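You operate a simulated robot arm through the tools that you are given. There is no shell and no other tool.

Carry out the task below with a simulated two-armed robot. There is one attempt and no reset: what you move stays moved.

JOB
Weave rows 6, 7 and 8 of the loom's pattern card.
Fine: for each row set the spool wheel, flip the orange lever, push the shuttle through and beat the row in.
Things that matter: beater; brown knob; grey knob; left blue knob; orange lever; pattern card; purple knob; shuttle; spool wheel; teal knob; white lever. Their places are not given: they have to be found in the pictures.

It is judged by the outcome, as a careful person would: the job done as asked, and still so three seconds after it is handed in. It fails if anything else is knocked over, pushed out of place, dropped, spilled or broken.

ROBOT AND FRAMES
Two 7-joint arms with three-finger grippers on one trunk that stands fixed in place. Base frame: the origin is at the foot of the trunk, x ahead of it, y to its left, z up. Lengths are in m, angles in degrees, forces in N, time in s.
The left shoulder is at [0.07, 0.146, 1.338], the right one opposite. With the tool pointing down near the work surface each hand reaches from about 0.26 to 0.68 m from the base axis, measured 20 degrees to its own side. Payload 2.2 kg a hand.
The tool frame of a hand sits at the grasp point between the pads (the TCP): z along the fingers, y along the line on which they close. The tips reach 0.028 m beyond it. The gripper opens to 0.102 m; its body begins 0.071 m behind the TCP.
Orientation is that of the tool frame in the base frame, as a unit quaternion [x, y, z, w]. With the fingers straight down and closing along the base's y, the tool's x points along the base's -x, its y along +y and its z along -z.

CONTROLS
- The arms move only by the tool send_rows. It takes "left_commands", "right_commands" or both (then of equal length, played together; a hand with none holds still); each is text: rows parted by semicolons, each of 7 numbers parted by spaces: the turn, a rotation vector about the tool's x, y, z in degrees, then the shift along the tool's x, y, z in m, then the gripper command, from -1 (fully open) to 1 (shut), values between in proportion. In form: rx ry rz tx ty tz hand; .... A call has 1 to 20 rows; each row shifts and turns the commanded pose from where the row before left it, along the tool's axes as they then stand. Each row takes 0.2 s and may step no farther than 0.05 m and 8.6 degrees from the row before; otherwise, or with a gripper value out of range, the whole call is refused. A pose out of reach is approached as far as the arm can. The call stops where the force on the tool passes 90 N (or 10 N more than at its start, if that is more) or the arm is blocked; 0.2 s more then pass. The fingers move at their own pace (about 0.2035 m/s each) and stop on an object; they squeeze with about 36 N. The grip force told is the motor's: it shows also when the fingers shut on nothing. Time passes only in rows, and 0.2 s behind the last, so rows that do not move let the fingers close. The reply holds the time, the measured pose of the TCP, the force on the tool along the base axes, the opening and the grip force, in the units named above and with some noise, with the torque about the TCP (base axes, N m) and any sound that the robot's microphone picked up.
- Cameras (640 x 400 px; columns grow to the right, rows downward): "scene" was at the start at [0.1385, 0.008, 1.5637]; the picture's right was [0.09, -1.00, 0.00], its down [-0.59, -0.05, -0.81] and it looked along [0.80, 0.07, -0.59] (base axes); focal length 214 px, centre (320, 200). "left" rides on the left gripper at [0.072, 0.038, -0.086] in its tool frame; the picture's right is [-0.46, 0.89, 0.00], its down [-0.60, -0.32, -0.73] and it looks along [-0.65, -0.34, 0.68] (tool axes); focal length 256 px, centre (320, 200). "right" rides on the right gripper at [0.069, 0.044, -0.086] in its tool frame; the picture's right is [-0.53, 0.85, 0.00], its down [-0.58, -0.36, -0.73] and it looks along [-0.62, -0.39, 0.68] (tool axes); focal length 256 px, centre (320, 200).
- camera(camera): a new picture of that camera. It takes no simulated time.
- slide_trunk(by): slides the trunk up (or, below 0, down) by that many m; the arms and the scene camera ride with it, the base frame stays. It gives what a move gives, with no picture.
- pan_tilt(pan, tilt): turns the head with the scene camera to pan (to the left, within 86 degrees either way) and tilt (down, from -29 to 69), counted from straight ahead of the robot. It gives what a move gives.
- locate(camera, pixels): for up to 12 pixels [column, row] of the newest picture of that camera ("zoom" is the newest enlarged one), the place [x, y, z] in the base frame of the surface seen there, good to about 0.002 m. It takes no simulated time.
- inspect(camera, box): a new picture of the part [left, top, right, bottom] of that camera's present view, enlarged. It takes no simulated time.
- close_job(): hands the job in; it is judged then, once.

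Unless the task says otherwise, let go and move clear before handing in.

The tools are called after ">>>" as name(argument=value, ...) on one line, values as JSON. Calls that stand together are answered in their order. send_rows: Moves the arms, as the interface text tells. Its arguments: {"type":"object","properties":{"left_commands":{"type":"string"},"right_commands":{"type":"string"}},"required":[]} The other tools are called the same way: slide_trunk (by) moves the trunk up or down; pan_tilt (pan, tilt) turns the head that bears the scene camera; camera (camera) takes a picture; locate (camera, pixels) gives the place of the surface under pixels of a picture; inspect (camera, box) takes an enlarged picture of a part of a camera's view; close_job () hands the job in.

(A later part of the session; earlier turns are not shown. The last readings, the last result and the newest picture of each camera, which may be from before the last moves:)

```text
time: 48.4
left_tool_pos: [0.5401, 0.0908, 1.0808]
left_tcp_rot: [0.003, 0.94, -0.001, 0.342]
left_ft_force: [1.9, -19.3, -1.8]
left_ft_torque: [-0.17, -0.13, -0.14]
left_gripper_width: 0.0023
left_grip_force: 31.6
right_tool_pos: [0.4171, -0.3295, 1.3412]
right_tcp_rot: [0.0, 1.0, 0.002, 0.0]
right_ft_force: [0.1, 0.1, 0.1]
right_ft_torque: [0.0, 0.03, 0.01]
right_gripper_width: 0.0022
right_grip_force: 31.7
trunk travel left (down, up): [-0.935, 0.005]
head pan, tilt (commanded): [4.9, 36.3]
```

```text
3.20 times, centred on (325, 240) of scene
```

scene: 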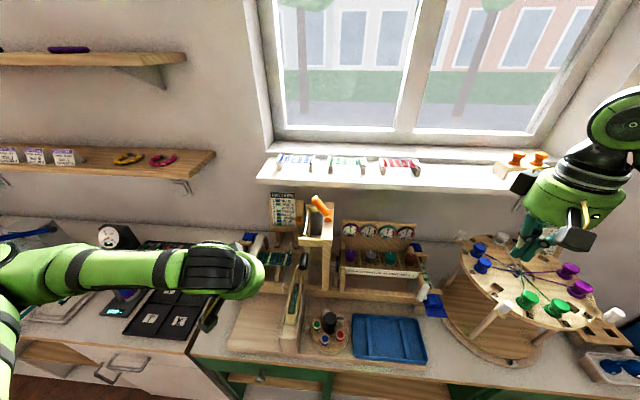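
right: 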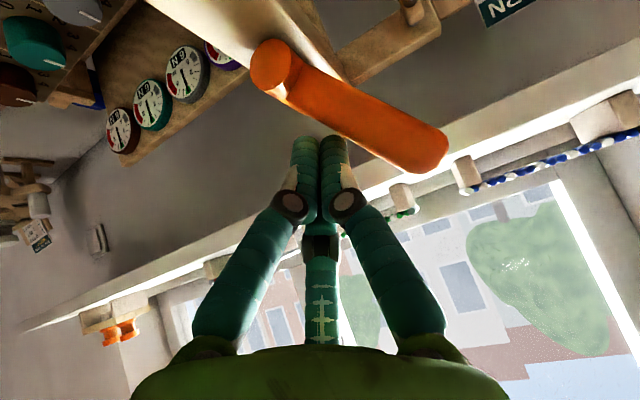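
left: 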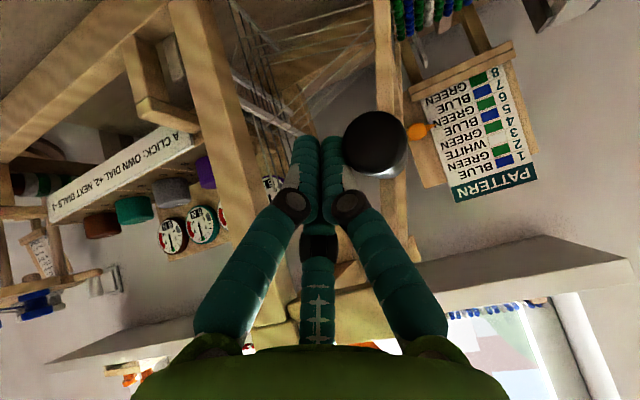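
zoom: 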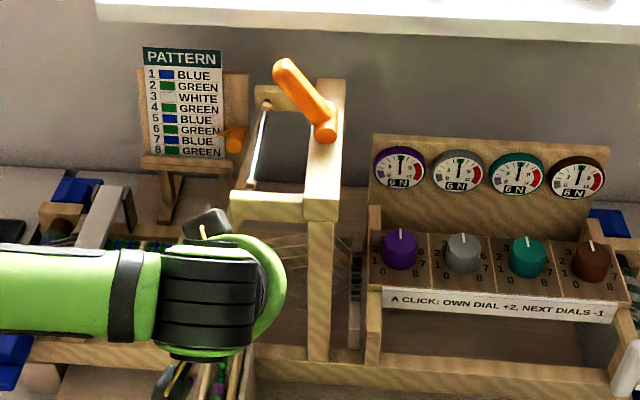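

The green row sits against the cloth's edge. I release the beater and withdraw the hand to confirm.

>>> send_rows(left_commands="0 0 0 0 -0.012 0 1;0 0 0 0 -0.012 0 1;0 0 0 0 -0.012 0 1;0 0 0 0.0306 0 -0.0257 1;0 0 0 0.0306 0 -0.0257 1;0 0 0 -0.01 0.03 -0.02 1;0 0 0 -0.01 0.04 -0.02 1;0 0 0 -0.01 0.04 -0.02 1;0 0 0 0 0.04 0 1;0 0 0 0 0 0 1")

>>> camera(camera="scene")

>>> inspect(camera="scene", box=[235, 185, 365, 285])

>>> inspect(camera="scene", box=[325, 210, 445, 310])

```text
time: 50.6
left_tool_pos: [0.447, 0.2095, 1.1492]
left_tcp_rot: [-0.001, 0.94, 0.001, 0.341]
left_ft_force: [1.0, 0.3, -0.2]
left_ft_torque: [0.01, 0.0, 0.04]
left_gripper_width: 0.0021
left_grip_force: 31.6
right_tool_pos: [0.4178, -0.3258, 1.3411]
right_tcp_rot: [0.001, 1.0, 0.0, 0.0]
right_ft_force: [-0.4, -0.5, 0.0]
right_ft_torque: [0.0, -0.02, 0.03]
right_gripper_width: 0.0024
right_grip_force: 31.4
trunk travel left (down, up): [-0.935, 0.005]
head pan, tilt (commanded): [4.9, 36.3]
```

```text
taken
```

scene: 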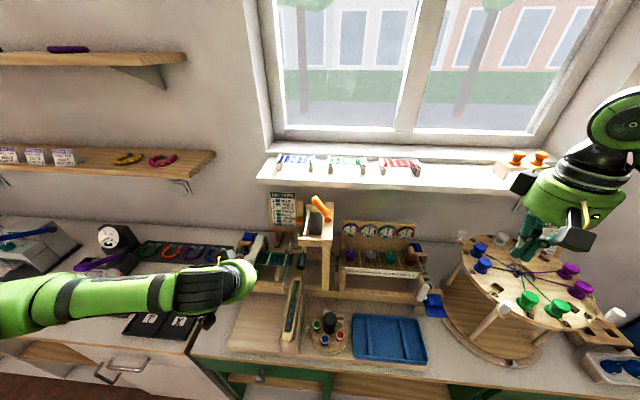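

```text
4.00 times, centred on (300, 235) of scene
```

zoom: 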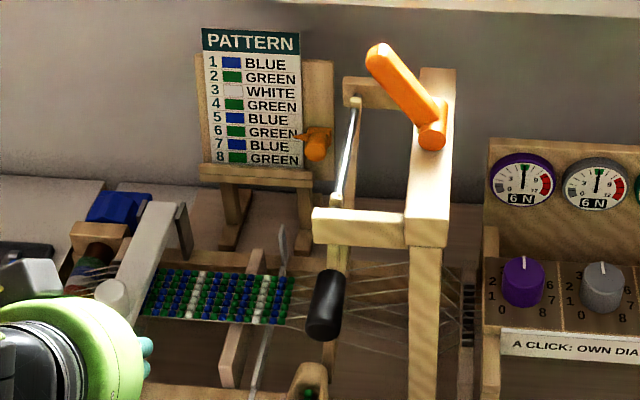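

```text
4.00 times, centred on (385, 260) of scene
```

zoom: 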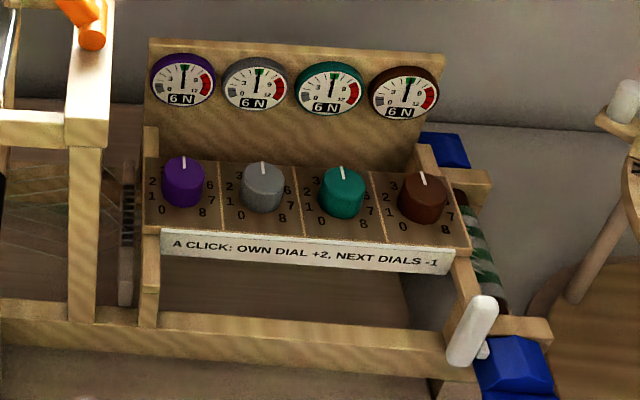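

Row 6 appears woven (green edge at zoom 288,300), the shuttle is home and the dials still read 6 N. I zoom in on the cloth edge and pointer.

>>> inspect(camera="scene", box=[262, 235, 326, 275])

>>> inspect(camera="scene", box=[260, 188, 324, 230])

>>> camera(camera="left")

```text
10.00 times, centred on (294, 255) of scene
```

zoom: 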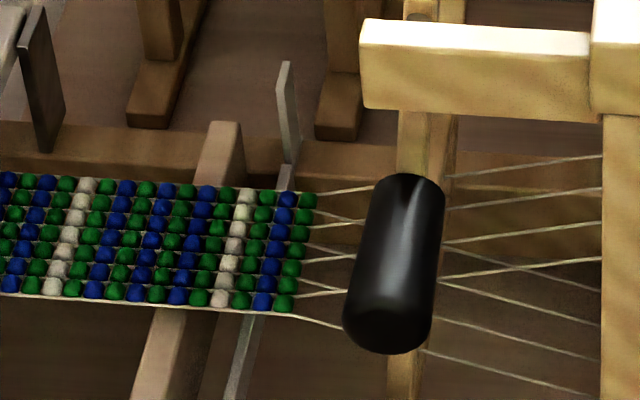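

```text
9.52 times, centred on (292, 209) of scene
```

zoom: 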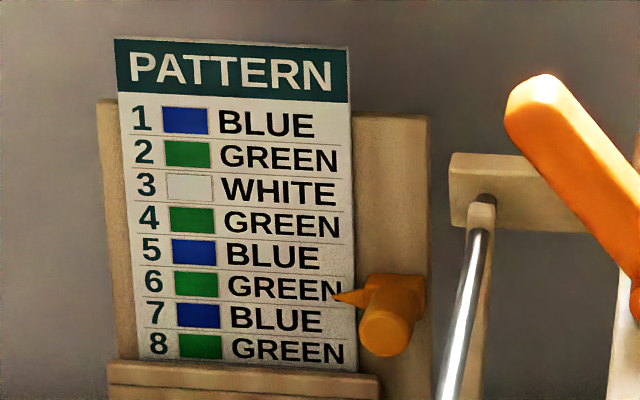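

```text
taken
```

left: 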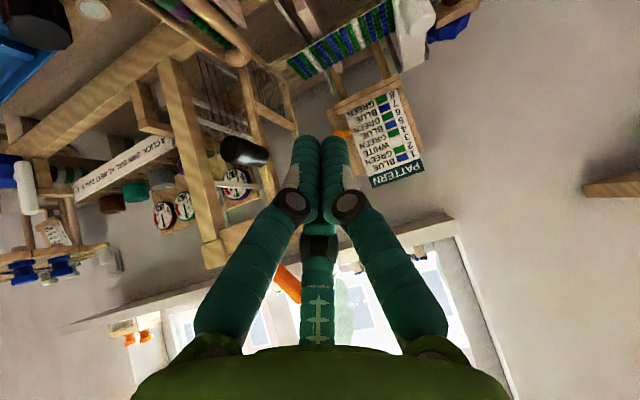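

The cloth now shows one more green row (G,B,G,W,G,B… from the edge), matching row 6. Now I check the wheel's exact position before setting BLUE for row 7.

>>> inspect(camera="scene", box=[285, 298, 365, 352])

```text
7.41 times, centred on (325, 325) of scene
```

zoom: 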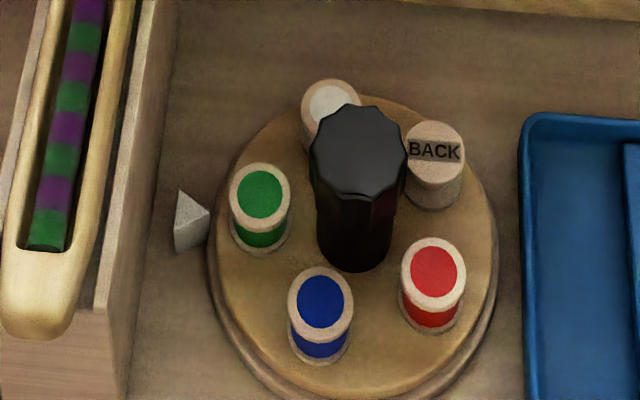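

>>> locate(camera="zoom", pixels=[[260, 194], [320, 301], [434, 272], [436, 150], [331, 103], [358, 150]])

```text
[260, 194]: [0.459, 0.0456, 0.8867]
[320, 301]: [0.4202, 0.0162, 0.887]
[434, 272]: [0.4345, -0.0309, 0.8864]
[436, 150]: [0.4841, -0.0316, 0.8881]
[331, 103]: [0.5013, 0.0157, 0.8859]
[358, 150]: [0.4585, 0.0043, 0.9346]
```

The wheel is on its detent with green exactly at the pointer. For row 7 I bring the right hand back over the knob, pre-turned so it can turn clockwise 72° to BLUE.

>>> send_rows(right_commands="0 0 0 -0.00435 0.0329 0.0292 1;0 0 0 -0.00435 0.0329 0.0292 0;0 0 0 -0.00435 0.0329 0.0292 -0.3;0 0 0 -0.00435 0.0329 0.0292 -0.3;0 0 0 -0.00435 0.0329 0.0292 -0.3;0 0 0 -0.00435 0.0329 0.0292 -0.3;0 0 0 -0.00435 0.0329 0.0292 -0.3;0 0 0 -0.00435 0.0329 0.0292 -0.3;0 0 0 -0.00435 0.0329 0.0292 -0.3;0 0 0 -0.00435 0.0329 0.0292 -0.3;0 0 -8 0 0 0 -0.3;0 0 -8 0 0 0 -0.3;0 0 -8 0 0 0 -0.3;0 0 -8 0 0 0 -0.3;0 0 -8 0 0 0 -0.3;0 0 0 0 0 0 -0.3;0 0 0 0 0 0 -0.3")

>>> inspect(camera="scene", box=[245, 240, 405, 350])

>>> camera(camera="right")

```text
time: 54.2
left_tool_pos: [0.446, 0.2097, 1.148]
left_tcp_rot: [0.0, 0.94, 0.001, 0.341]
left_ft_force: [0.3, -0.5, -0.7]
left_ft_torque: [0.0, -0.03, 0.0]
left_gripper_width: 0.0023
left_grip_force: 31.9
right_tool_pos: [0.4611, 0.0037, 1.05]
right_tcp_rot: [-0.341, 0.94, 0.001, 0.001]
right_ft_force: [0.5, -0.3, -0.3]
right_ft_torque: [0.0, 0.02, -0.01]
right_gripper_width: 0.0663
right_grip_force: 0.0
trunk travel left (down, up): [-0.935, 0.005]
head pan, tilt (commanded): [4.9, 36.3]
```

```text
3.64 times, centred on (325, 295) of scene
```

zoom: 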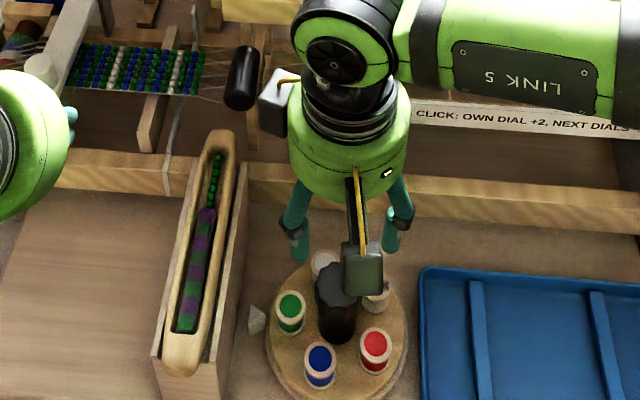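

```text
taken
```

right: 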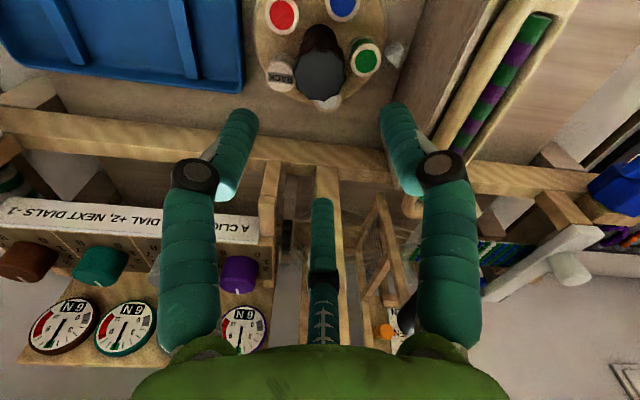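

The hand is centred over the knob. A box on its far side could near the post if turned past neutral, so I pre-turn to −66° first, then descend and grip.

>>> send_rows(right_commands="0 0 -6.5 0 0 0 -0.3;0 0 -6.5 0 0 0 -0.3;0 0 -6.5 0 0 0 -0.3;0 0 -6 0 0 0 -0.3;0 0 0 0 0 0.04 -0.3;0 0 0 0 0 0.04 -0.3;0 0 0 0 0 0 -0.3")

>>> inspect(camera="scene", box=[245, 240, 405, 350])

>>> camera(camera="right")

```text
time: 55.8
left_tool_pos: [0.447, 0.2102, 1.1487]
left_tcp_rot: [-0.001, 0.94, 0.001, 0.341]
left_ft_force: [-0.3, 0.5, -0.3]
left_ft_torque: [0.02, 0.0, 0.01]
left_gripper_width: 0.0023
left_grip_force: 31.2
right_tool_pos: [0.4618, 0.005, 0.9722]
right_tcp_rot: [-0.54, 0.842, 0.0, 0.001]
right_ft_force: [0.2, -0.6, 0.0]
right_ft_torque: [-0.01, -0.03, -0.03]
right_gripper_width: 0.0663
right_grip_force: 0.0
trunk travel left (down, up): [-0.935, 0.005]
head pan, tilt (commanded): [4.9, 36.3]
```

```text
3.64 times, centred on (325, 295) of scene
```

zoom: 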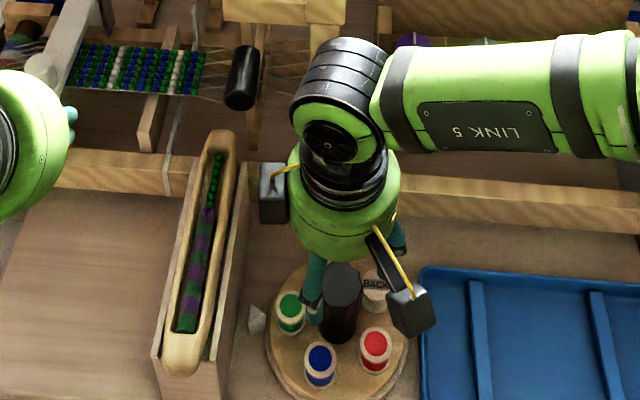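

```text
taken
```

right: 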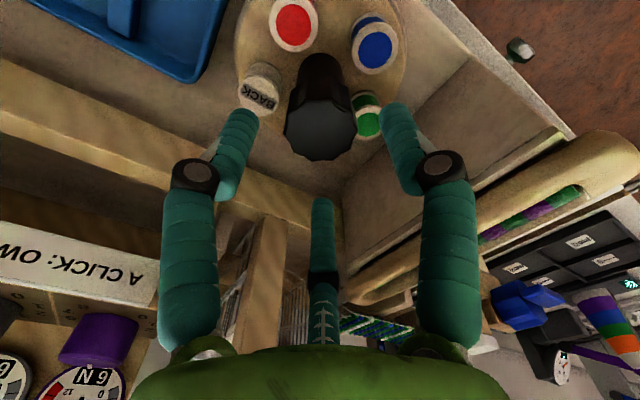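

Aligned over the knob. I descend, grip, and check the reading before turning.

>>> send_rows(right_commands="0 0 0 0 0 0.025 -0.3;0 0 0 0 0 0.022 -0.3;0 0 0 0 0 0 1;0 0 0 0 0 0 1;0 0 0 0 0 0 1")

```text
time: 57.0
left_tool_pos: [0.4455, 0.2096, 1.1484]
left_tcp_rot: [-0.001, 0.94, 0.001, 0.342]
left_ft_force: [-0.4, -0.2, 0.1]
left_ft_torque: [-0.03, -0.02, -0.02]
left_gripper_width: 0.002
left_grip_force: 32.0
right_tool_pos: [0.4601, 0.0044, 0.9627]
right_tcp_rot: [-0.539, 0.842, 0.0, 0.001]
right_ft_force: [-0.7, -0.3, -0.1]
right_ft_torque: [0.01, 0.0, -0.04]
right_gripper_width: 0.0018
right_grip_force: 31.6
right hand out of reach, approached as far as the arm can: row 1, 2
trunk travel left (down, up): [-0.935, 0.005]
head pan, tilt (commanded): [4.9, 36.3]
```

The wrist could not go low enough at this twist with the trunk raised, so the fingers closed above the knob. I lift, reopen, and lower the trunk to its former height.

>>> send_rows(right_commands="0 0 0 0 0 -0.04 -0.3;0 0 0 0 0 -0.04 -0.3;0 0 0 0 0 0 -0.3")

>>> slide_trunk(by=-0.06)

>>> inspect(camera="scene", box=[245, 230, 405, 340])

```text
time: 57.8
left_tool_pos: [0.4469, 0.2103, 1.1492]
left_tcp_rot: [0.0, 0.94, 0.001, 0.341]
left_ft_force: [-0.2, -0.6, 0.8]
left_ft_torque: [0.02, 0.0, 0.03]
left_gripper_width: 0.002
left_grip_force: 31.3
right_tool_pos: [0.4599, 0.0057, 1.0439]
right_tcp_rot: [-0.539, 0.842, 0.0, 0.0]
right_ft_force: [-0.8, -0.5, -0.1]
right_ft_torque: [0.01, -0.02, -0.01]
right_gripper_width: 0.0664
right_grip_force: 0.1
trunk travel left (down, up): [-0.935, 0.005]
head pan, tilt (commanded): [4.9, 36.3]
```

```text
time: 58.8
left_tool_pos: [0.4451, 0.2114, 1.0882]
left_tcp_rot: [0.0, 0.94, 0.0, 0.342]
left_ft_force: [0.2, 0.1, 0.2]
left_ft_torque: [0.03, -0.01, 0.02]
left_gripper_width: 0.002
left_grip_force: 31.6
right_tool_pos: [0.4596, 0.0057, 0.9849]
right_tcp_rot: [-0.54, 0.842, 0.0, 0.0]
right_ft_force: [0.1, 1.4, 0.6]
right_ft_torque: [-0.01, 0.0, 0.0]
right_gripper_width: 0.0665
right_grip_force: 0.1
trunk travel left (down, up): [-0.875, 0.065]
head pan, tilt (commanded): [4.9, 36.3]
```

```text
3.64 times, centred on (325, 285) of scene
```

zoom: 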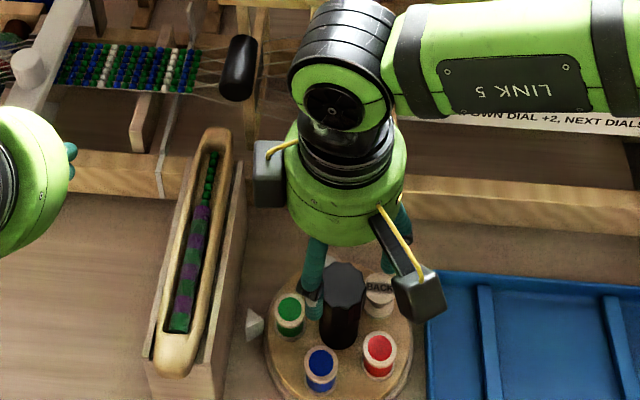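

Now I descend 0.059 m onto the knob and verify the height before gripping.

>>> send_rows(right_commands="0 0 0 0 0 0.03 -0.3;0 0 0 0 0 0.029 -0.3;0 0 0 0 0 0 -0.3")

```text
time: 59.6
left_tool_pos: [0.446, 0.2101, 1.0883]
left_tcp_rot: [0.001, 0.94, 0.0, 0.342]
left_ft_force: [0.0, 0.4, -0.1]
left_ft_torque: [0.0, -0.05, 0.02]
left_gripper_width: 0.0021
left_grip_force: 31.6
right_tool_pos: [0.4601, 0.0053, 0.9248]
right_tcp_rot: [-0.54, 0.841, 0.001, 0.001]
right_ft_force: [0.2, 0.2, 0.4]
right_ft_torque: [0.02, -0.02, -0.02]
right_gripper_width: 0.0665
right_grip_force: 0.1
trunk travel left (down, up): [-0.875, 0.065]
head pan, tilt (commanded): [4.9, 36.3]
```

The hand is at z=0.925 around the knob. I grip and turn clockwise by 66°.

>>> send_rows(right_commands="0 0 0 0 0 0 1;0 0 0 0 0 0 1;0 0 0 0 0 0 1;0 0 6 0 0 0 1;0 0 6 0 0 0 1;0 0 6 0 0 0 1;0 0 6 0 0 0 1;0 0 6 0 0 0 1;0 0 6 0 0 0 1;0 0 6 0 0 0 1;0 0 6 0 0 0 1;0 0 6 0 0 0 1;0 0 6 0 0 0 1;0 0 6 0 0 0 1;0 0 0 0 0 0 1")

>>> inspect(camera="scene", box=[245, 230, 405, 340])

>>> camera(camera="right")

```text
time: 62.8
left_tool_pos: [0.447, 0.2062, 1.0893]
left_tcp_rot: [0.0, 0.94, 0.003, 0.34]
left_ft_force: [0.0, -1.0, 0.5]
left_ft_torque: [-0.01, 0.01, -0.02]
left_gripper_width: 0.0022
left_grip_force: 30.9
right_tool_pos: [0.4604, 0.0019, 0.9253]
right_tcp_rot: [0.007, 1.0, 0.0, -0.001]
right_ft_force: [6.8, -18.0, 0.6]
right_ft_torque: [-0.54, -0.14, 0.01]
right_gripper_width: 0.0424
right_grip_force: 45.6
trunk travel left (down, up): [-0.875, 0.065]
head pan, tilt (commanded): [4.9, 36.3]
```

```text
3.64 times, centred on (325, 285) of scene
```

zoom: 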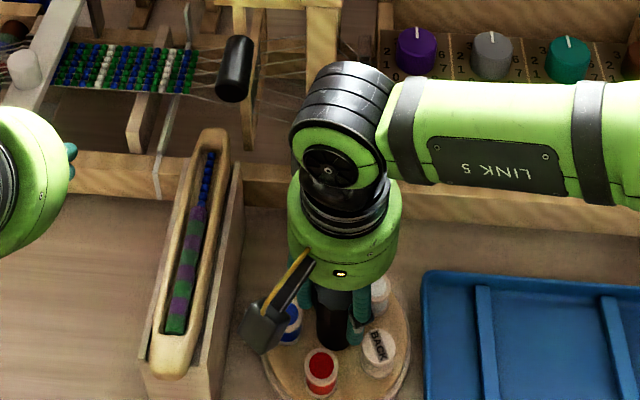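

```text
taken
```

right: 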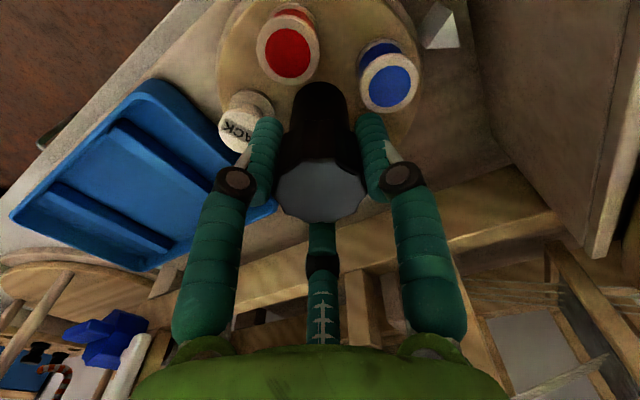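

The shuttle now shows blue thread and blue faces the pointer. I release, lift and park the right hand.

>>> send_rows(right_commands="0 0 0 0 0 0 -0.3;0 0 0 0 0 0 -0.3;0 0 0 0 0 -0.045 -0.3;0 0 0 0 0 -0.045 -0.3;0 0 0 0 0 -0.045 -0.3;0 0 0 0.0043 -0.033 -0.022 -0.3;0 0 0 0.0043 -0.033 -0.022 0;0 0 0 0.0043 -0.033 -0.022 1;0 0 0 0.0043 -0.033 -0.022 1;0 0 0 0.0043 -0.033 -0.022 1;0 0 0 0.0043 -0.033 -0.022 1;0 0 0 0.0043 -0.033 -0.022 1;0 0 0 0.0043 -0.033 -0.022 1;0 0 0 0.0043 -0.033 -0.022 1;0 0 0 0.0043 -0.033 -0.022 1;0 0 0 0 0 0 1")

>>> camera(camera="scene")

>>> inspect(camera="scene", box=[265, 260, 385, 340])

```text
time: 66.2
left_tool_pos: [0.4454, 0.2099, 1.089]
left_tcp_rot: [-0.001, 0.94, 0.001, 0.341]
left_ft_force: [-0.1, -0.3, -1.1]
left_ft_torque: [0.0, 0.02, -0.01]
left_gripper_width: 0.002
left_grip_force: 30.9
right_tool_pos: [0.4122, -0.3244, 1.2821]
right_tcp_rot: [0.005, 1.0, 0.001, 0.0]
right_ft_force: [0.3, -1.1, 0.7]
right_ft_torque: [-0.02, 0.01, 0.01]
right_gripper_width: 0.0022
right_grip_force: 30.9
trunk travel left (down, up): [-0.875, 0.065]
head pan, tilt (commanded): [4.9, 36.3]
```

```text
taken
```

scene: 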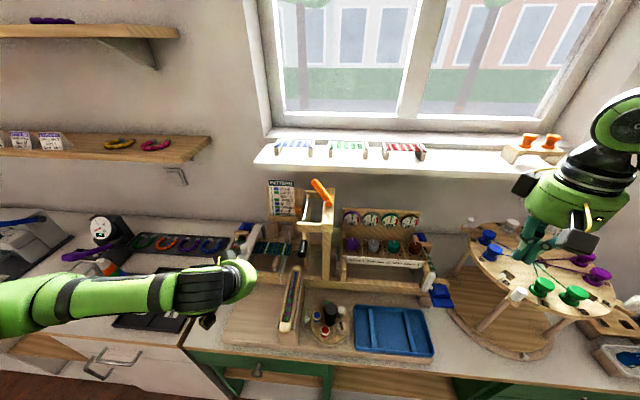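

```text
5.00 times, centred on (325, 300) of scene
```

zoom: 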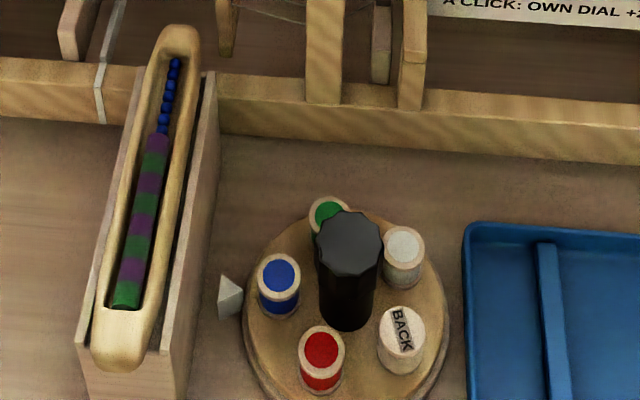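

Blue is set. I locate the lever's present position and the card's place before flipping the lever rightwards with the left hand.

>>> inspect(camera="scene", box=[260, 165, 350, 225])

>>> locate(camera="zoom", pixels=[[385, 115], [400, 130], [430, 165], [460, 205], [475, 230], [150, 120], [165, 240], [250, 250], [240, 130], [330, 160]])

```text
6.67 times, centred on (305, 195) of scene
```

zoom: 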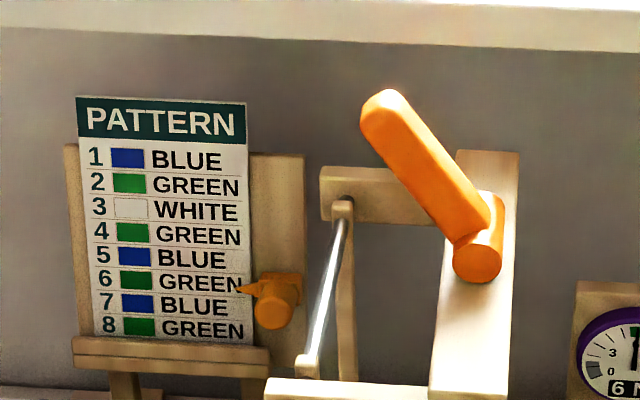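

```text
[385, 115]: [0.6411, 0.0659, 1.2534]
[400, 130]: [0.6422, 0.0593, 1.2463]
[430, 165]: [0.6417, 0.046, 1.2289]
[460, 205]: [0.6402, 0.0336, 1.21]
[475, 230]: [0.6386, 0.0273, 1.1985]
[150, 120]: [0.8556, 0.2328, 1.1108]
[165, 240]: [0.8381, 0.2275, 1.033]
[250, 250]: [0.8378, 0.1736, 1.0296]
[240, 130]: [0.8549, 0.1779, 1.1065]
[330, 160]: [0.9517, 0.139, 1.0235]
```

The lever leans left with its tip near (0.641, 0.068, 1.255); the card stands well behind at x≈0.84. I bring the left hand to the lever's left side in stages.

>>> send_rows(left_commands="0 0 0 -0.0334 0 -0.0242 1;0 0 0 -0.0334 0 -0.0242 1;0 0 0 -0.0334 0 -0.0242 1;0 0 0 -0.0334 0 -0.0242 1;0 0 0 -0.0334 0 -0.0242 1;0 0 0 -0.0287 -0.0125 0.0241 1;0 0 0 -0.0287 -0.0125 0.0241 1;0 0 0 -0.0287 -0.0125 0.0241 1;0 0 0 -0.0287 -0.0125 0.0241 1;0 0 0 0 0 0 1")

>>> camera(camera="left")

>>> inspect(camera="scene", box=[225, 130, 385, 240])

```text
time: 68.4
left_tool_pos: [0.6443, 0.1594, 1.2878]
left_tcp_rot: [0.0, 0.94, 0.001, 0.341]
left_ft_force: [-0.4, -0.4, -0.3]
left_ft_torque: [0.0, -0.01, -0.01]
left_gripper_width: 0.0022
left_grip_force: 31.3
right_tool_pos: [0.412, -0.325, 1.2816]
right_tcp_rot: [0.005, 1.0, -0.001, 0.0]
right_ft_force: [-0.7, 0.5, -0.1]
right_ft_torque: [-0.02, -0.04, 0.02]
right_gripper_width: 0.002
right_grip_force: 31.7
trunk travel left (down, up): [-0.875, 0.065]
head pan, tilt (commanded): [4.9, 36.3]
```

```text
taken
```

left: 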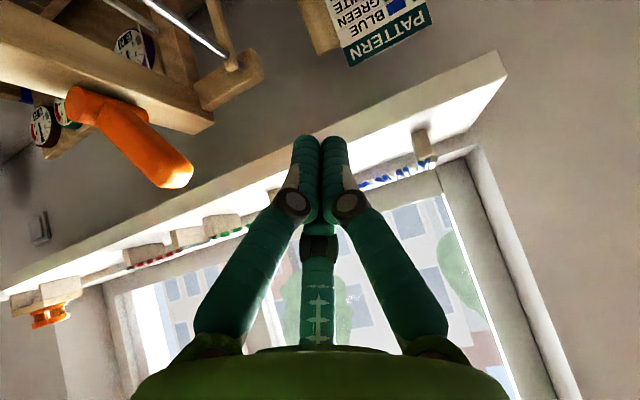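

```text
3.64 times, centred on (305, 185) of scene
```

zoom: 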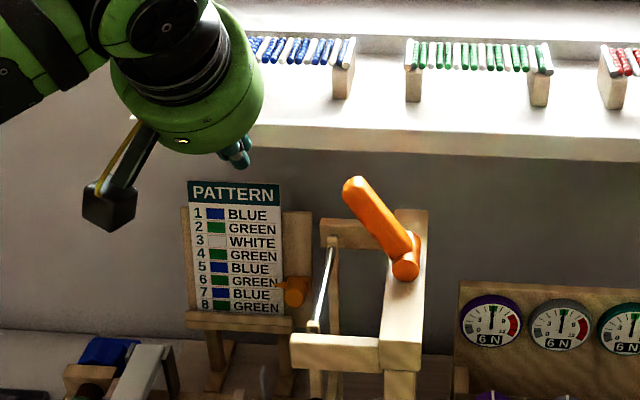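

The left hand is left of the lever. I lower it and sweep right to flip the lever.

>>> send_rows(left_commands="0 0 0 0.0289 0 0.0345 1;0 0 0 0 -0.015 0 1;0 0 0 0 -0.015 0 1;0 0 0 0 -0.015 0 1;0 0 0 0 -0.012 0 1;0 0 0 0 -0.012 0 1;0 0 0 0 -0.012 0 1;0 0 0 0 -0.012 0 1;0 0 0 0 -0.01 0 1;0 0 0 0 0 0 1")

>>> camera(camera="left")

>>> inspect(camera="scene", box=[225, 130, 385, 240])

```text
time: 70.6
left_tool_pos: [0.6454, 0.0585, 1.2448]
left_tcp_rot: [0.0, 0.94, 0.0, 0.341]
left_ft_force: [-0.6, 0.2, 0.0]
left_ft_torque: [-0.05, 0.0, 0.01]
left_gripper_width: 0.0023
left_grip_force: 31.3
right_tool_pos: [0.4121, -0.325, 1.2813]
right_tcp_rot: [0.005, 1.0, 0.0, 0.001]
right_ft_force: [-1.2, 0.5, -0.3]
right_ft_torque: [0.01, -0.05, 0.01]
right_gripper_width: 0.0021
right_grip_force: 31.2
trunk travel left (down, up): [-0.875, 0.065]
head pan, tilt (commanded): [4.9, 36.3]
```

```text
taken
```

left: 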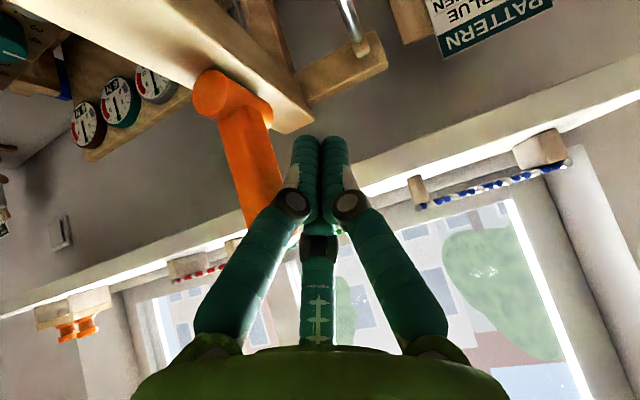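

```text
3.64 times, centred on (305, 185) of scene
```

zoom: 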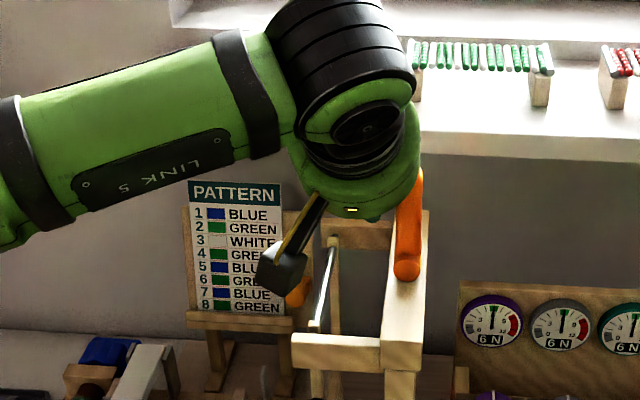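

The lever is about upright; I continue pushing right.

>>> send_rows(left_commands="0 0 0 0 -0.01 0 1;0 0 0 0 -0.01 0 1;0 0 0 0 -0.01 0 1;0 0 0 0 -0.008 0 1;0 0 0 0 0 0 1")

>>> camera(camera="left")

>>> inspect(camera="scene", box=[225, 130, 385, 240])

```text
time: 71.8
left_tool_pos: [0.6483, 0.0254, 1.2445]
left_tcp_rot: [-0.003, 0.939, 0.002, 0.343]
left_ft_force: [2.1, 14.0, 3.9]
left_ft_torque: [0.3, -0.17, 0.06]
left_gripper_width: 0.002
left_grip_force: 31.7
right_tool_pos: [0.4111, -0.3215, 1.2826]
right_tcp_rot: [0.005, 1.0, -0.001, 0.001]
right_ft_force: [0.5, -0.2, 0.0]
right_ft_torque: [0.01, 0.01, 0.03]
right_gripper_width: 0.0019
right_grip_force: 31.1
trunk travel left (down, up): [-0.875, 0.065]
head pan, tilt (commanded): [4.9, 36.3]
```

```text
taken
```

left: 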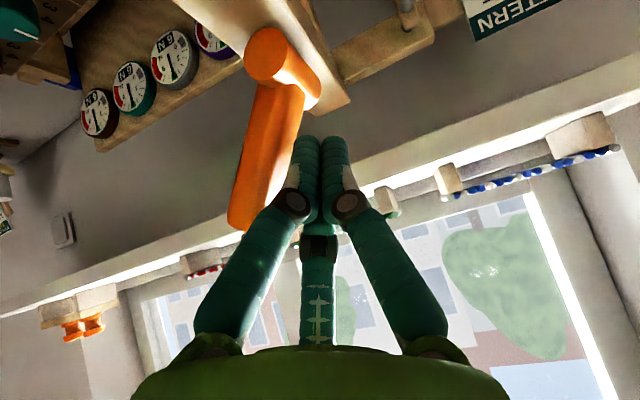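

```text
3.64 times, centred on (305, 185) of scene
```

zoom: 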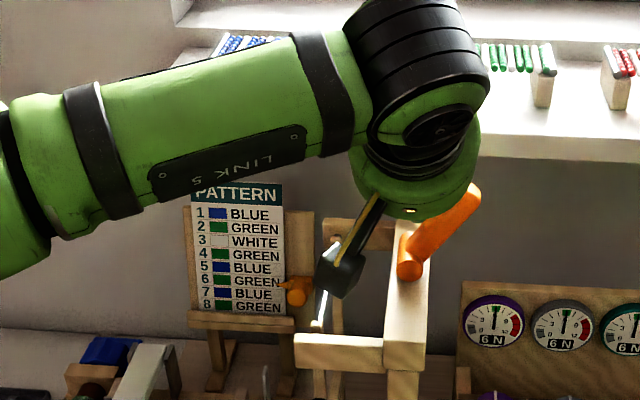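

The lever leans right against its stop (14 N). I back the left hand off and look at the result.

>>> send_rows(left_commands="0 0 0 0 0.02 0 1;0 0 0 0 0.04 0 1;0 0 0 0 0.04 0 1;0 0 0 0 0.04 0 1;0 0 0 0.0306 0 -0.0257 1;0 0 0 0.0306 0 -0.0257 1;0 0 0 0.0306 0 -0.0257 1;0 0 0 0.0306 0 -0.0257 1;0 0 0 0 0 0 1")

>>> camera(camera="scene")

>>> inspect(camera="scene", box=[265, 170, 435, 280])

```text
time: 73.8
left_tool_pos: [0.4872, 0.156, 1.244]
left_tcp_rot: [-0.001, 0.94, 0.001, 0.341]
left_ft_force: [0.3, -0.1, 0.2]
left_ft_torque: [-0.03, -0.02, -0.02]
left_gripper_width: 0.002
left_grip_force: 31.9
right_tool_pos: [0.4122, -0.3253, 1.2812]
right_tcp_rot: [0.005, 1.0, 0.001, 0.001]
right_ft_force: [0.5, -0.5, 0.0]
right_ft_torque: [-0.02, 0.01, 0.01]
right_gripper_width: 0.0021
right_grip_force: 31.7
trunk travel left (down, up): [-0.875, 0.065]
head pan, tilt (commanded): [4.9, 36.3]
```

```text
taken
```

scene: 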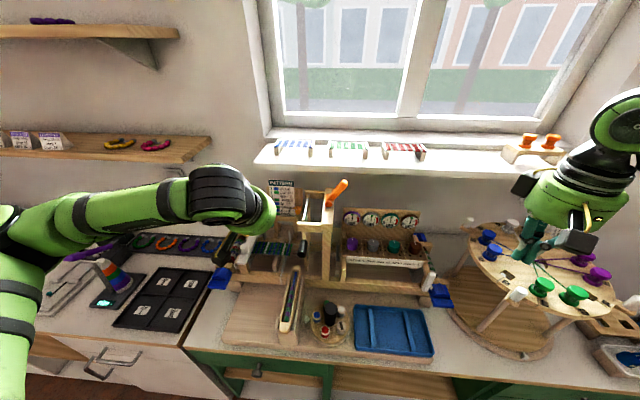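

```text
3.64 times, centred on (350, 225) of scene
```

zoom: 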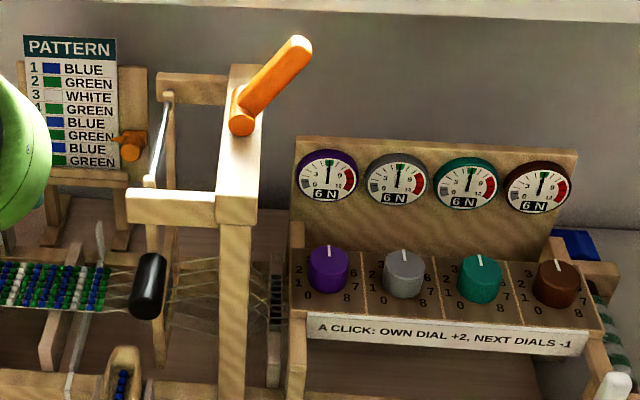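

The lever leans right and dials still read 6 N. I raise the trunk again and bring the left hand behind the shuttle with the 30° tilt.

>>> slide_trunk(by=0.06)

>>> send_rows(left_commands="0 5 0 0 0 0 1;0 5 0 0 0 0 1;0 0 0 0.03714 -0.00479 0.02376 1;0 0 0 0.03714 -0.00479 0.02376 1;0 0 0 0.03714 -0.00479 0.02376 1;0 0 0 0.03714 -0.00479 0.02376 1;0 0 0 0.03714 -0.00479 0.02376 1;0 0 0 0.03714 -0.00479 0.02376 1;0 0 0 0.03714 -0.00479 0.02376 1;0 0 0 0 0 0 1")

>>> camera(camera="left")

```text
time: 74.8
left_tool_pos: [0.4876, 0.1571, 1.3027]
left_tcp_rot: [-0.001, 0.94, 0.001, 0.342]
left_ft_force: [-0.4, -0.4, -0.3]
left_ft_torque: [0.04, -0.01, 0.0]
left_gripper_width: 0.0022
left_grip_force: 31.4
right_tool_pos: [0.4125, -0.3252, 1.3407]
right_tcp_rot: [0.005, 1.0, 0.0, 0.0]
right_ft_force: [-0.4, -0.1, -0.3]
right_ft_torque: [-0.02, 0.0, -0.02]
right_gripper_width: 0.0022
right_grip_force: 31.3
trunk travel left (down, up): [-0.935, 0.005]
head pan, tilt (commanded): [4.9, 36.3]
```

```text
time: 77.0
left_tool_pos: [0.3459, 0.1246, 1.0264]
left_tcp_rot: [-0.001, 0.966, 0.0, 0.258]
left_ft_force: [0.4, -0.1, -0.6]
left_ft_torque: [-0.02, 0.0, -0.02]
left_gripper_width: 0.002
left_grip_force: 31.4
right_tool_pos: [0.4117, -0.3257, 1.3418]
right_tcp_rot: [0.005, 1.0, 0.0, 0.0]
right_ft_force: [-0.5, 0.0, 0.5]
right_ft_torque: [0.03, 0.0, -0.03]
right_gripper_width: 0.0022
right_grip_force: 30.8
trunk travel left (down, up): [-0.935, 0.005]
head pan, tilt (commanded): [4.9, 36.3]
```

```text
taken
```

left: 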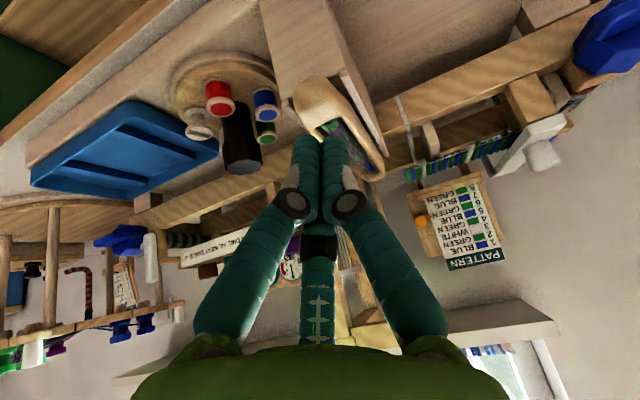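

I lower behind the shuttle and push it through, a little gentler at the end.

>>> send_rows(left_commands="0 0 0 0.0221 -0.002 0.0103 1;0 0 0 0.0165 0 0.0286 1;0 0 0 0 0 0 1")

>>> send_rows(left_commands="0 0 0 -0.0173 0 0.01 1;0 0 0 -0.0173 0 0.01 1;0 0 0 -0.0173 0 0.01 1;0 0 0 -0.0173 0 0.01 1;0 0 0 -0.0173 0 0.01 1;0 0 0 -0.0173 0 0.01 1;0 0 0 -0.0104 0 0.006 1;0 0 0 -0.0087 0 0.005 1")

>>> inspect(camera="scene", box=[220, 230, 364, 340])

```text
time: 77.8
left_tool_pos: [0.3317, 0.1244, 0.9742]
left_tcp_rot: [0.0, 0.966, 0.0, 0.259]
left_ft_force: [-0.8, -0.4, 0.0]
left_ft_torque: [-0.01, -0.02, 0.03]
left_gripper_width: 0.0021
left_grip_force: 31.5
right_tool_pos: [0.412, -0.324, 1.3424]
right_tcp_rot: [0.005, 1.0, -0.001, 0.0]
right_ft_force: [-0.7, 0.9, 0.7]
right_ft_torque: [-0.01, 0.02, -0.01]
right_gripper_width: 0.002
right_grip_force: 31.2
trunk travel left (down, up): [-0.935, 0.005]
head pan, tilt (commanded): [4.9, 36.3]
```

```text
time: 79.6
left_tool_pos: [0.4636, 0.1225, 0.9766]
left_tcp_rot: [0.001, 0.967, 0.0, 0.253]
left_ft_force: [-27.0, 1.2, 2.9]
left_ft_torque: [-0.11, 0.33, -0.07]
left_gripper_width: 0.002
left_grip_force: 31.2
right_tool_pos: [0.4051, -0.3263, 1.3438]
right_tcp_rot: [0.006, 1.0, 0.002, 0.003]
right_ft_force: [-0.5, 0.0, 0.1]
right_ft_torque: [-0.03, 0.0, 0.03]
right_gripper_width: 0.0021
right_grip_force: 31.5
trunk travel left (down, up): [-0.935, 0.005]
head pan, tilt (commanded): [4.9, 36.3]
```

```text
3.64 times, centred on (292, 285) of scene
```

zoom: 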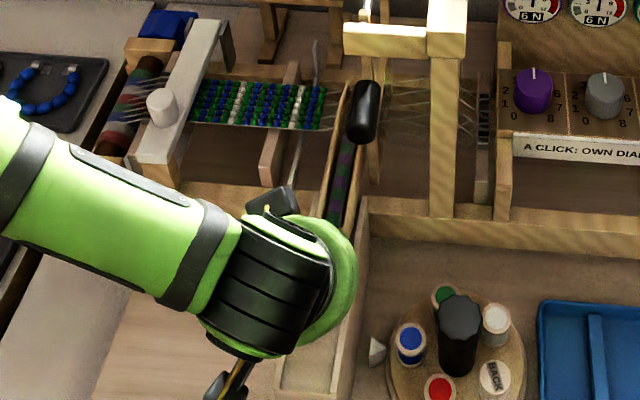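

The shuttle hit its stop at 27 N. I back off, lift, and move toward the beater while the shuttle returns.

>>> send_rows(left_commands="0 0 0 0.0173 0 -0.01 1;0 0 0 0.026 0 -0.015 1;0 0 0 0 0 -0.03 1;0 0 0 -0.01 0 -0.03 1;0 0 0 -0.02 -0.02 -0.035 1;0 0 0 -0.02 -0.02 -0.035 1;0 0 0 0 0 0 1")

>>> camera(camera="left")

>>> inspect(camera="scene", box=[240, 220, 364, 320])

```text
time: 81.2
left_tool_pos: [0.3986, 0.0821, 1.1134]
left_tcp_rot: [0.0, 0.966, 0.001, 0.258]
left_ft_force: [0.3, -0.5, -0.6]
left_ft_torque: [-0.05, 0.04, 0.03]
left_gripper_width: 0.0021
left_grip_force: 31.1
right_tool_pos: [0.4129, -0.3249, 1.3414]
right_tcp_rot: [0.006, 1.0, 0.0, 0.0]
right_ft_force: [-0.6, 0.7, 0.8]
right_ft_torque: [-0.03, 0.01, -0.02]
right_gripper_width: 0.002
right_grip_force: 31.2
trunk travel left (down, up): [-0.935, 0.005]
head pan, tilt (commanded): [4.9, 36.3]
```

```text
taken
```

left: 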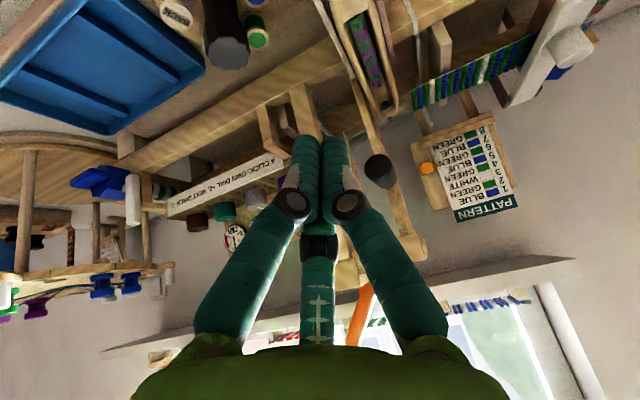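

```text
4.00 times, centred on (302, 270) of scene
```

zoom: 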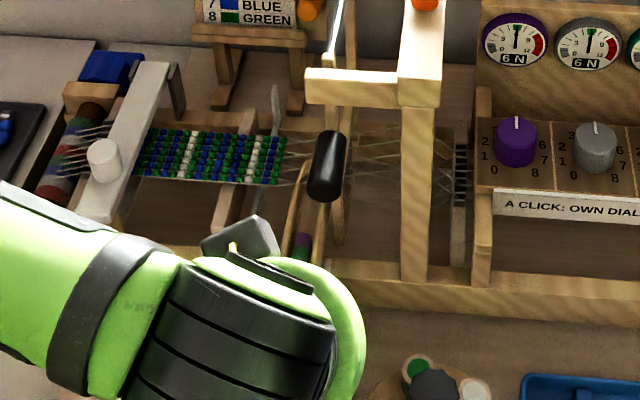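

I zoom in on the shed to confirm the blue pick is laid.

>>> inspect(camera="left", box=[310, 0, 530, 160])

>>> inspect(camera="scene", box=[272, 235, 336, 285])

```text
2.50 times, centred on (420, 80) of left
```

zoom: 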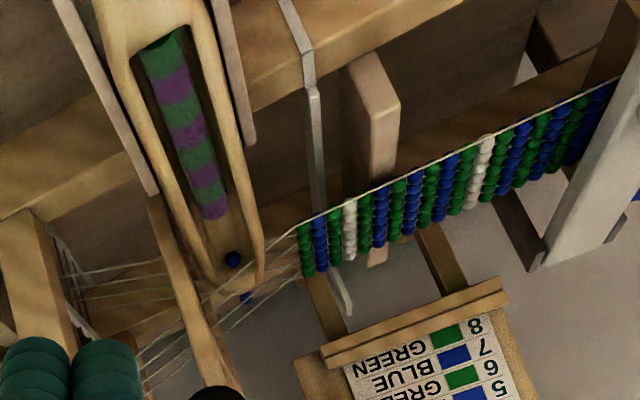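

```text
8.00 times, centred on (304, 260) of scene
```

zoom: 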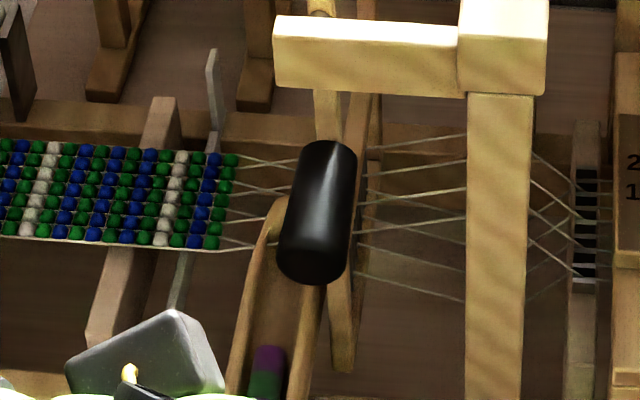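

The blue pick lies in the shed (left zoom 233,260 and 245,297). I stage the hand right of the handle and wait for the shuttle to get home.

>>> send_rows(left_commands="0 0 0 -0.0268 -0.016 0.0155 1;0 0 0 -0.0268 -0.016 0.0155 1;0 -5 0 0 0 0 1;0 -5 0 0 0 0 1;0 0 0 0 0 0 1;0 0 0 0 0 0 1;0 0 0 0 0 0 1;0 0 0 0 0 0 1;0 0 0 0 0 0 1;0 0 0 0 0 0 1;0 0 0 0 0 0 1;0 0 0 0 0 0 1;0 0 0 0 0 0 1;0 0 0 0 0 0 1;0 0 0 0 0 0 1;0 0 0 0 0 0 1;0 0 0 0 0 0 1;0 0 0 0 0 0 1;0 0 0 0 0 0 1;0 0 0 0 0 0 1")

>>> send_rows(left_commands="0 0 0 0 0 0 1;0 0 0 0 0 0 1;0 0 0 0 0 0 1;0 0 0 0 0 0 1;0 0 0 0 0 0 1;0 0 0 0 0 0 1;0 0 0 0 0 0 1;0 0 0 0 0 0 1;0 0 0 0 0 0 1;0 0 0 0 0 0 1;0 0 0 0 0 0 1;0 0 0 0 0 0 1")

>>> camera(camera="left")

>>> inspect(camera="scene", box=[240, 230, 364, 330])

```text
time: 85.4
left_tool_pos: [0.4635, 0.0497, 1.1138]
left_tcp_rot: [0.0, 0.94, 0.0, 0.341]
left_ft_force: [-0.2, 0.3, -0.3]
left_ft_torque: [-0.01, -0.01, 0.01]
left_gripper_width: 0.0023
left_grip_force: 30.9
right_tool_pos: [0.4128, -0.3249, 1.3415]
right_tcp_rot: [0.005, 1.0, 0.0, 0.0]
right_ft_force: [-0.1, -0.2, -0.3]
right_ft_torque: [0.01, 0.0, -0.02]
right_gripper_width: 0.0023
right_grip_force: 31.5
trunk travel left (down, up): [-0.935, 0.005]
head pan, tilt (commanded): [4.9, 36.3]
```

```text
time: 88.0
left_tool_pos: [0.4631, 0.0494, 1.1133]
left_tcp_rot: [0.0, 0.94, 0.001, 0.342]
left_ft_force: [-1.2, -0.2, -0.8]
left_ft_torque: [0.01, 0.02, 0.01]
left_gripper_width: 0.0019
left_grip_force: 31.0
right_tool_pos: [0.4116, -0.3251, 1.3408]
right_tcp_rot: [0.005, 1.0, 0.0, 0.0]
right_ft_force: [0.8, 0.2, -0.8]
right_ft_torque: [-0.02, 0.01, 0.0]
right_gripper_width: 0.0022
right_grip_force: 31.5
trunk travel left (down, up): [-0.935, 0.005]
head pan, tilt (commanded): [4.9, 36.3]
```

```text
taken
```

left: 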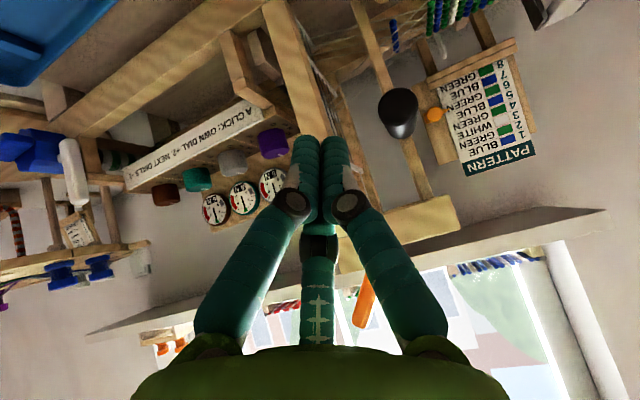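

```text
4.00 times, centred on (302, 280) of scene
```

zoom: 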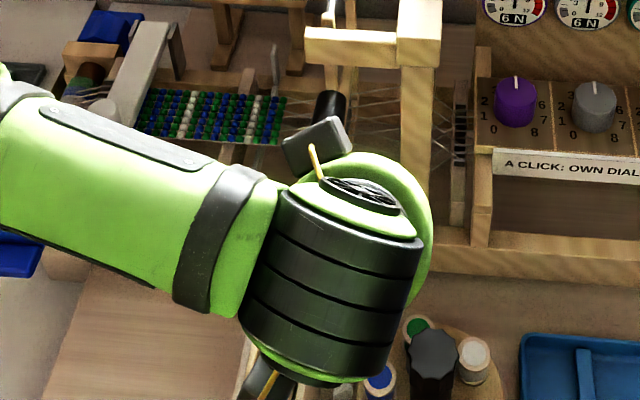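

The blue pick hangs ready at (394,35) and the shuttle is home. I move the fingers beside the handle as before.

>>> send_rows(left_commands="0 0 0 -0.0106 0.0005 0.0317 1;0 0 0 -0.0106 0.0005 0.0317 1;0 0 0 -0.0069 0.006 0.0058 1;0 0 0 -0.0069 0 0.0058 1;0 0 0 0 0.008 0 1;0 0 0 0 0.008 0 1;0 0 0 0 0 0 1")

>>> camera(camera="left")

```text
time: 89.6
left_tool_pos: [0.5376, 0.072, 1.0804]
left_tcp_rot: [0.0, 0.94, 0.001, 0.342]
left_ft_force: [0.0, -0.4, -1.2]
left_ft_torque: [0.0, -0.02, -0.01]
left_gripper_width: 0.0021
left_grip_force: 31.2
right_tool_pos: [0.4118, -0.3262, 1.3417]
right_tcp_rot: [0.006, 1.0, 0.0, 0.0]
right_ft_force: [1.3, 0.2, -0.3]
right_ft_torque: [0.05, 0.03, 0.03]
right_gripper_width: 0.002
right_grip_force: 31.1
trunk travel left (down, up): [-0.935, 0.005]
head pan, tilt (commanded): [4.9, 36.3]
```

```text
taken
```

left: 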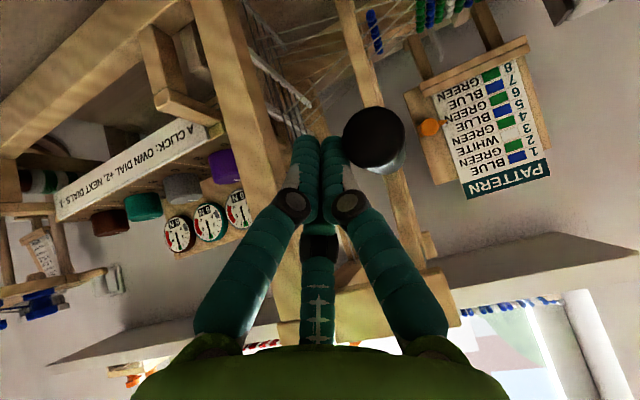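

The fingertips are beside the handle. I push left to beat in the blue row.

>>> send_rows(left_commands="0 0 0 0 0.007 0 1;0 0 0 0 0.007 0 1;0 0 0 0 0.007 0 1;0 0 0 0 0 0 1")

>>> camera(camera="left")

```text
time: 90.6
left_tool_pos: [0.5383, 0.0859, 1.0795]
left_tcp_rot: [0.003, 0.94, -0.001, 0.341]
left_ft_force: [0.3, -16.4, -1.0]
left_ft_torque: [-0.15, -0.04, -0.11]
left_gripper_width: 0.0021
left_grip_force: 31.9
right_tool_pos: [0.4126, -0.3285, 1.34]
right_tcp_rot: [0.005, 1.0, 0.002, -0.001]
right_ft_force: [1.0, -0.2, 0.1]
right_ft_torque: [-0.03, -0.02, 0.0]
right_gripper_width: 0.0021
right_grip_force: 31.2
trunk travel left (down, up): [-0.935, 0.005]
head pan, tilt (commanded): [4.9, 36.3]
```

```text
taken
```

left: 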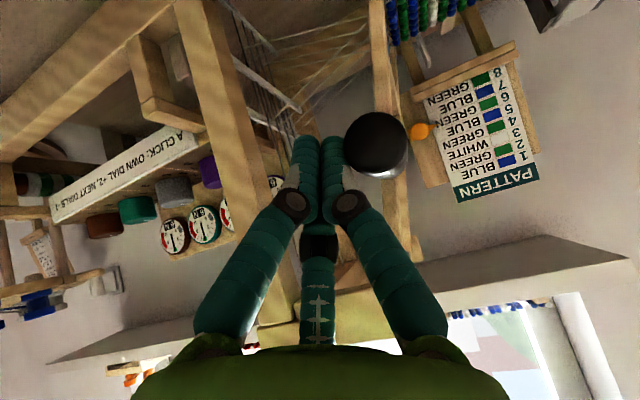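

The force is 16 N and the blue row is at the cloth's edge (392,15). I press slightly more, as hard as for the previous row, then check.

>>> send_rows(left_commands="0 0 0 0 0.003 0 1;0 0 0 0 0 0 1")

>>> inspect(camera="left", box=[340, 0, 560, 140])

```text
time: 91.2
left_tool_pos: [0.5389, 0.0854, 1.0802]
left_tcp_rot: [0.004, 0.94, -0.003, 0.341]
left_ft_force: [-0.1, -24.1, -1.8]
left_ft_torque: [-0.19, 0.06, -0.12]
left_gripper_width: 0.0022
left_grip_force: 31.6
right_tool_pos: [0.412, -0.3313, 1.3389]
right_tcp_rot: [0.005, 1.0, 0.004, 0.0]
right_ft_force: [-0.2, 1.0, -1.0]
right_ft_torque: [-0.04, 0.03, -0.02]
right_gripper_width: 0.002
right_grip_force: 31.3
trunk travel left (down, up): [-0.935, 0.005]
head pan, tilt (commanded): [4.9, 36.3]
```

```text
2.86 times, centred on (450, 70) of left
```

zoom: 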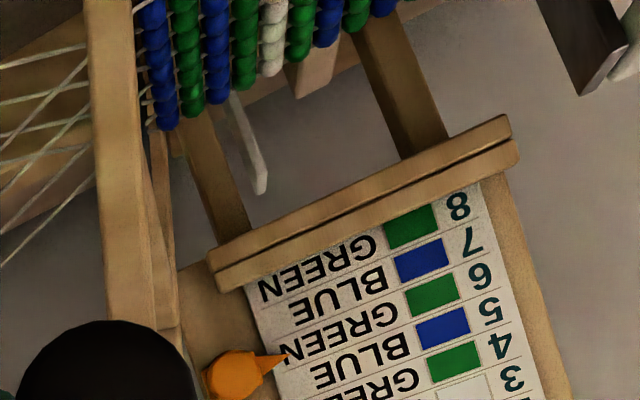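

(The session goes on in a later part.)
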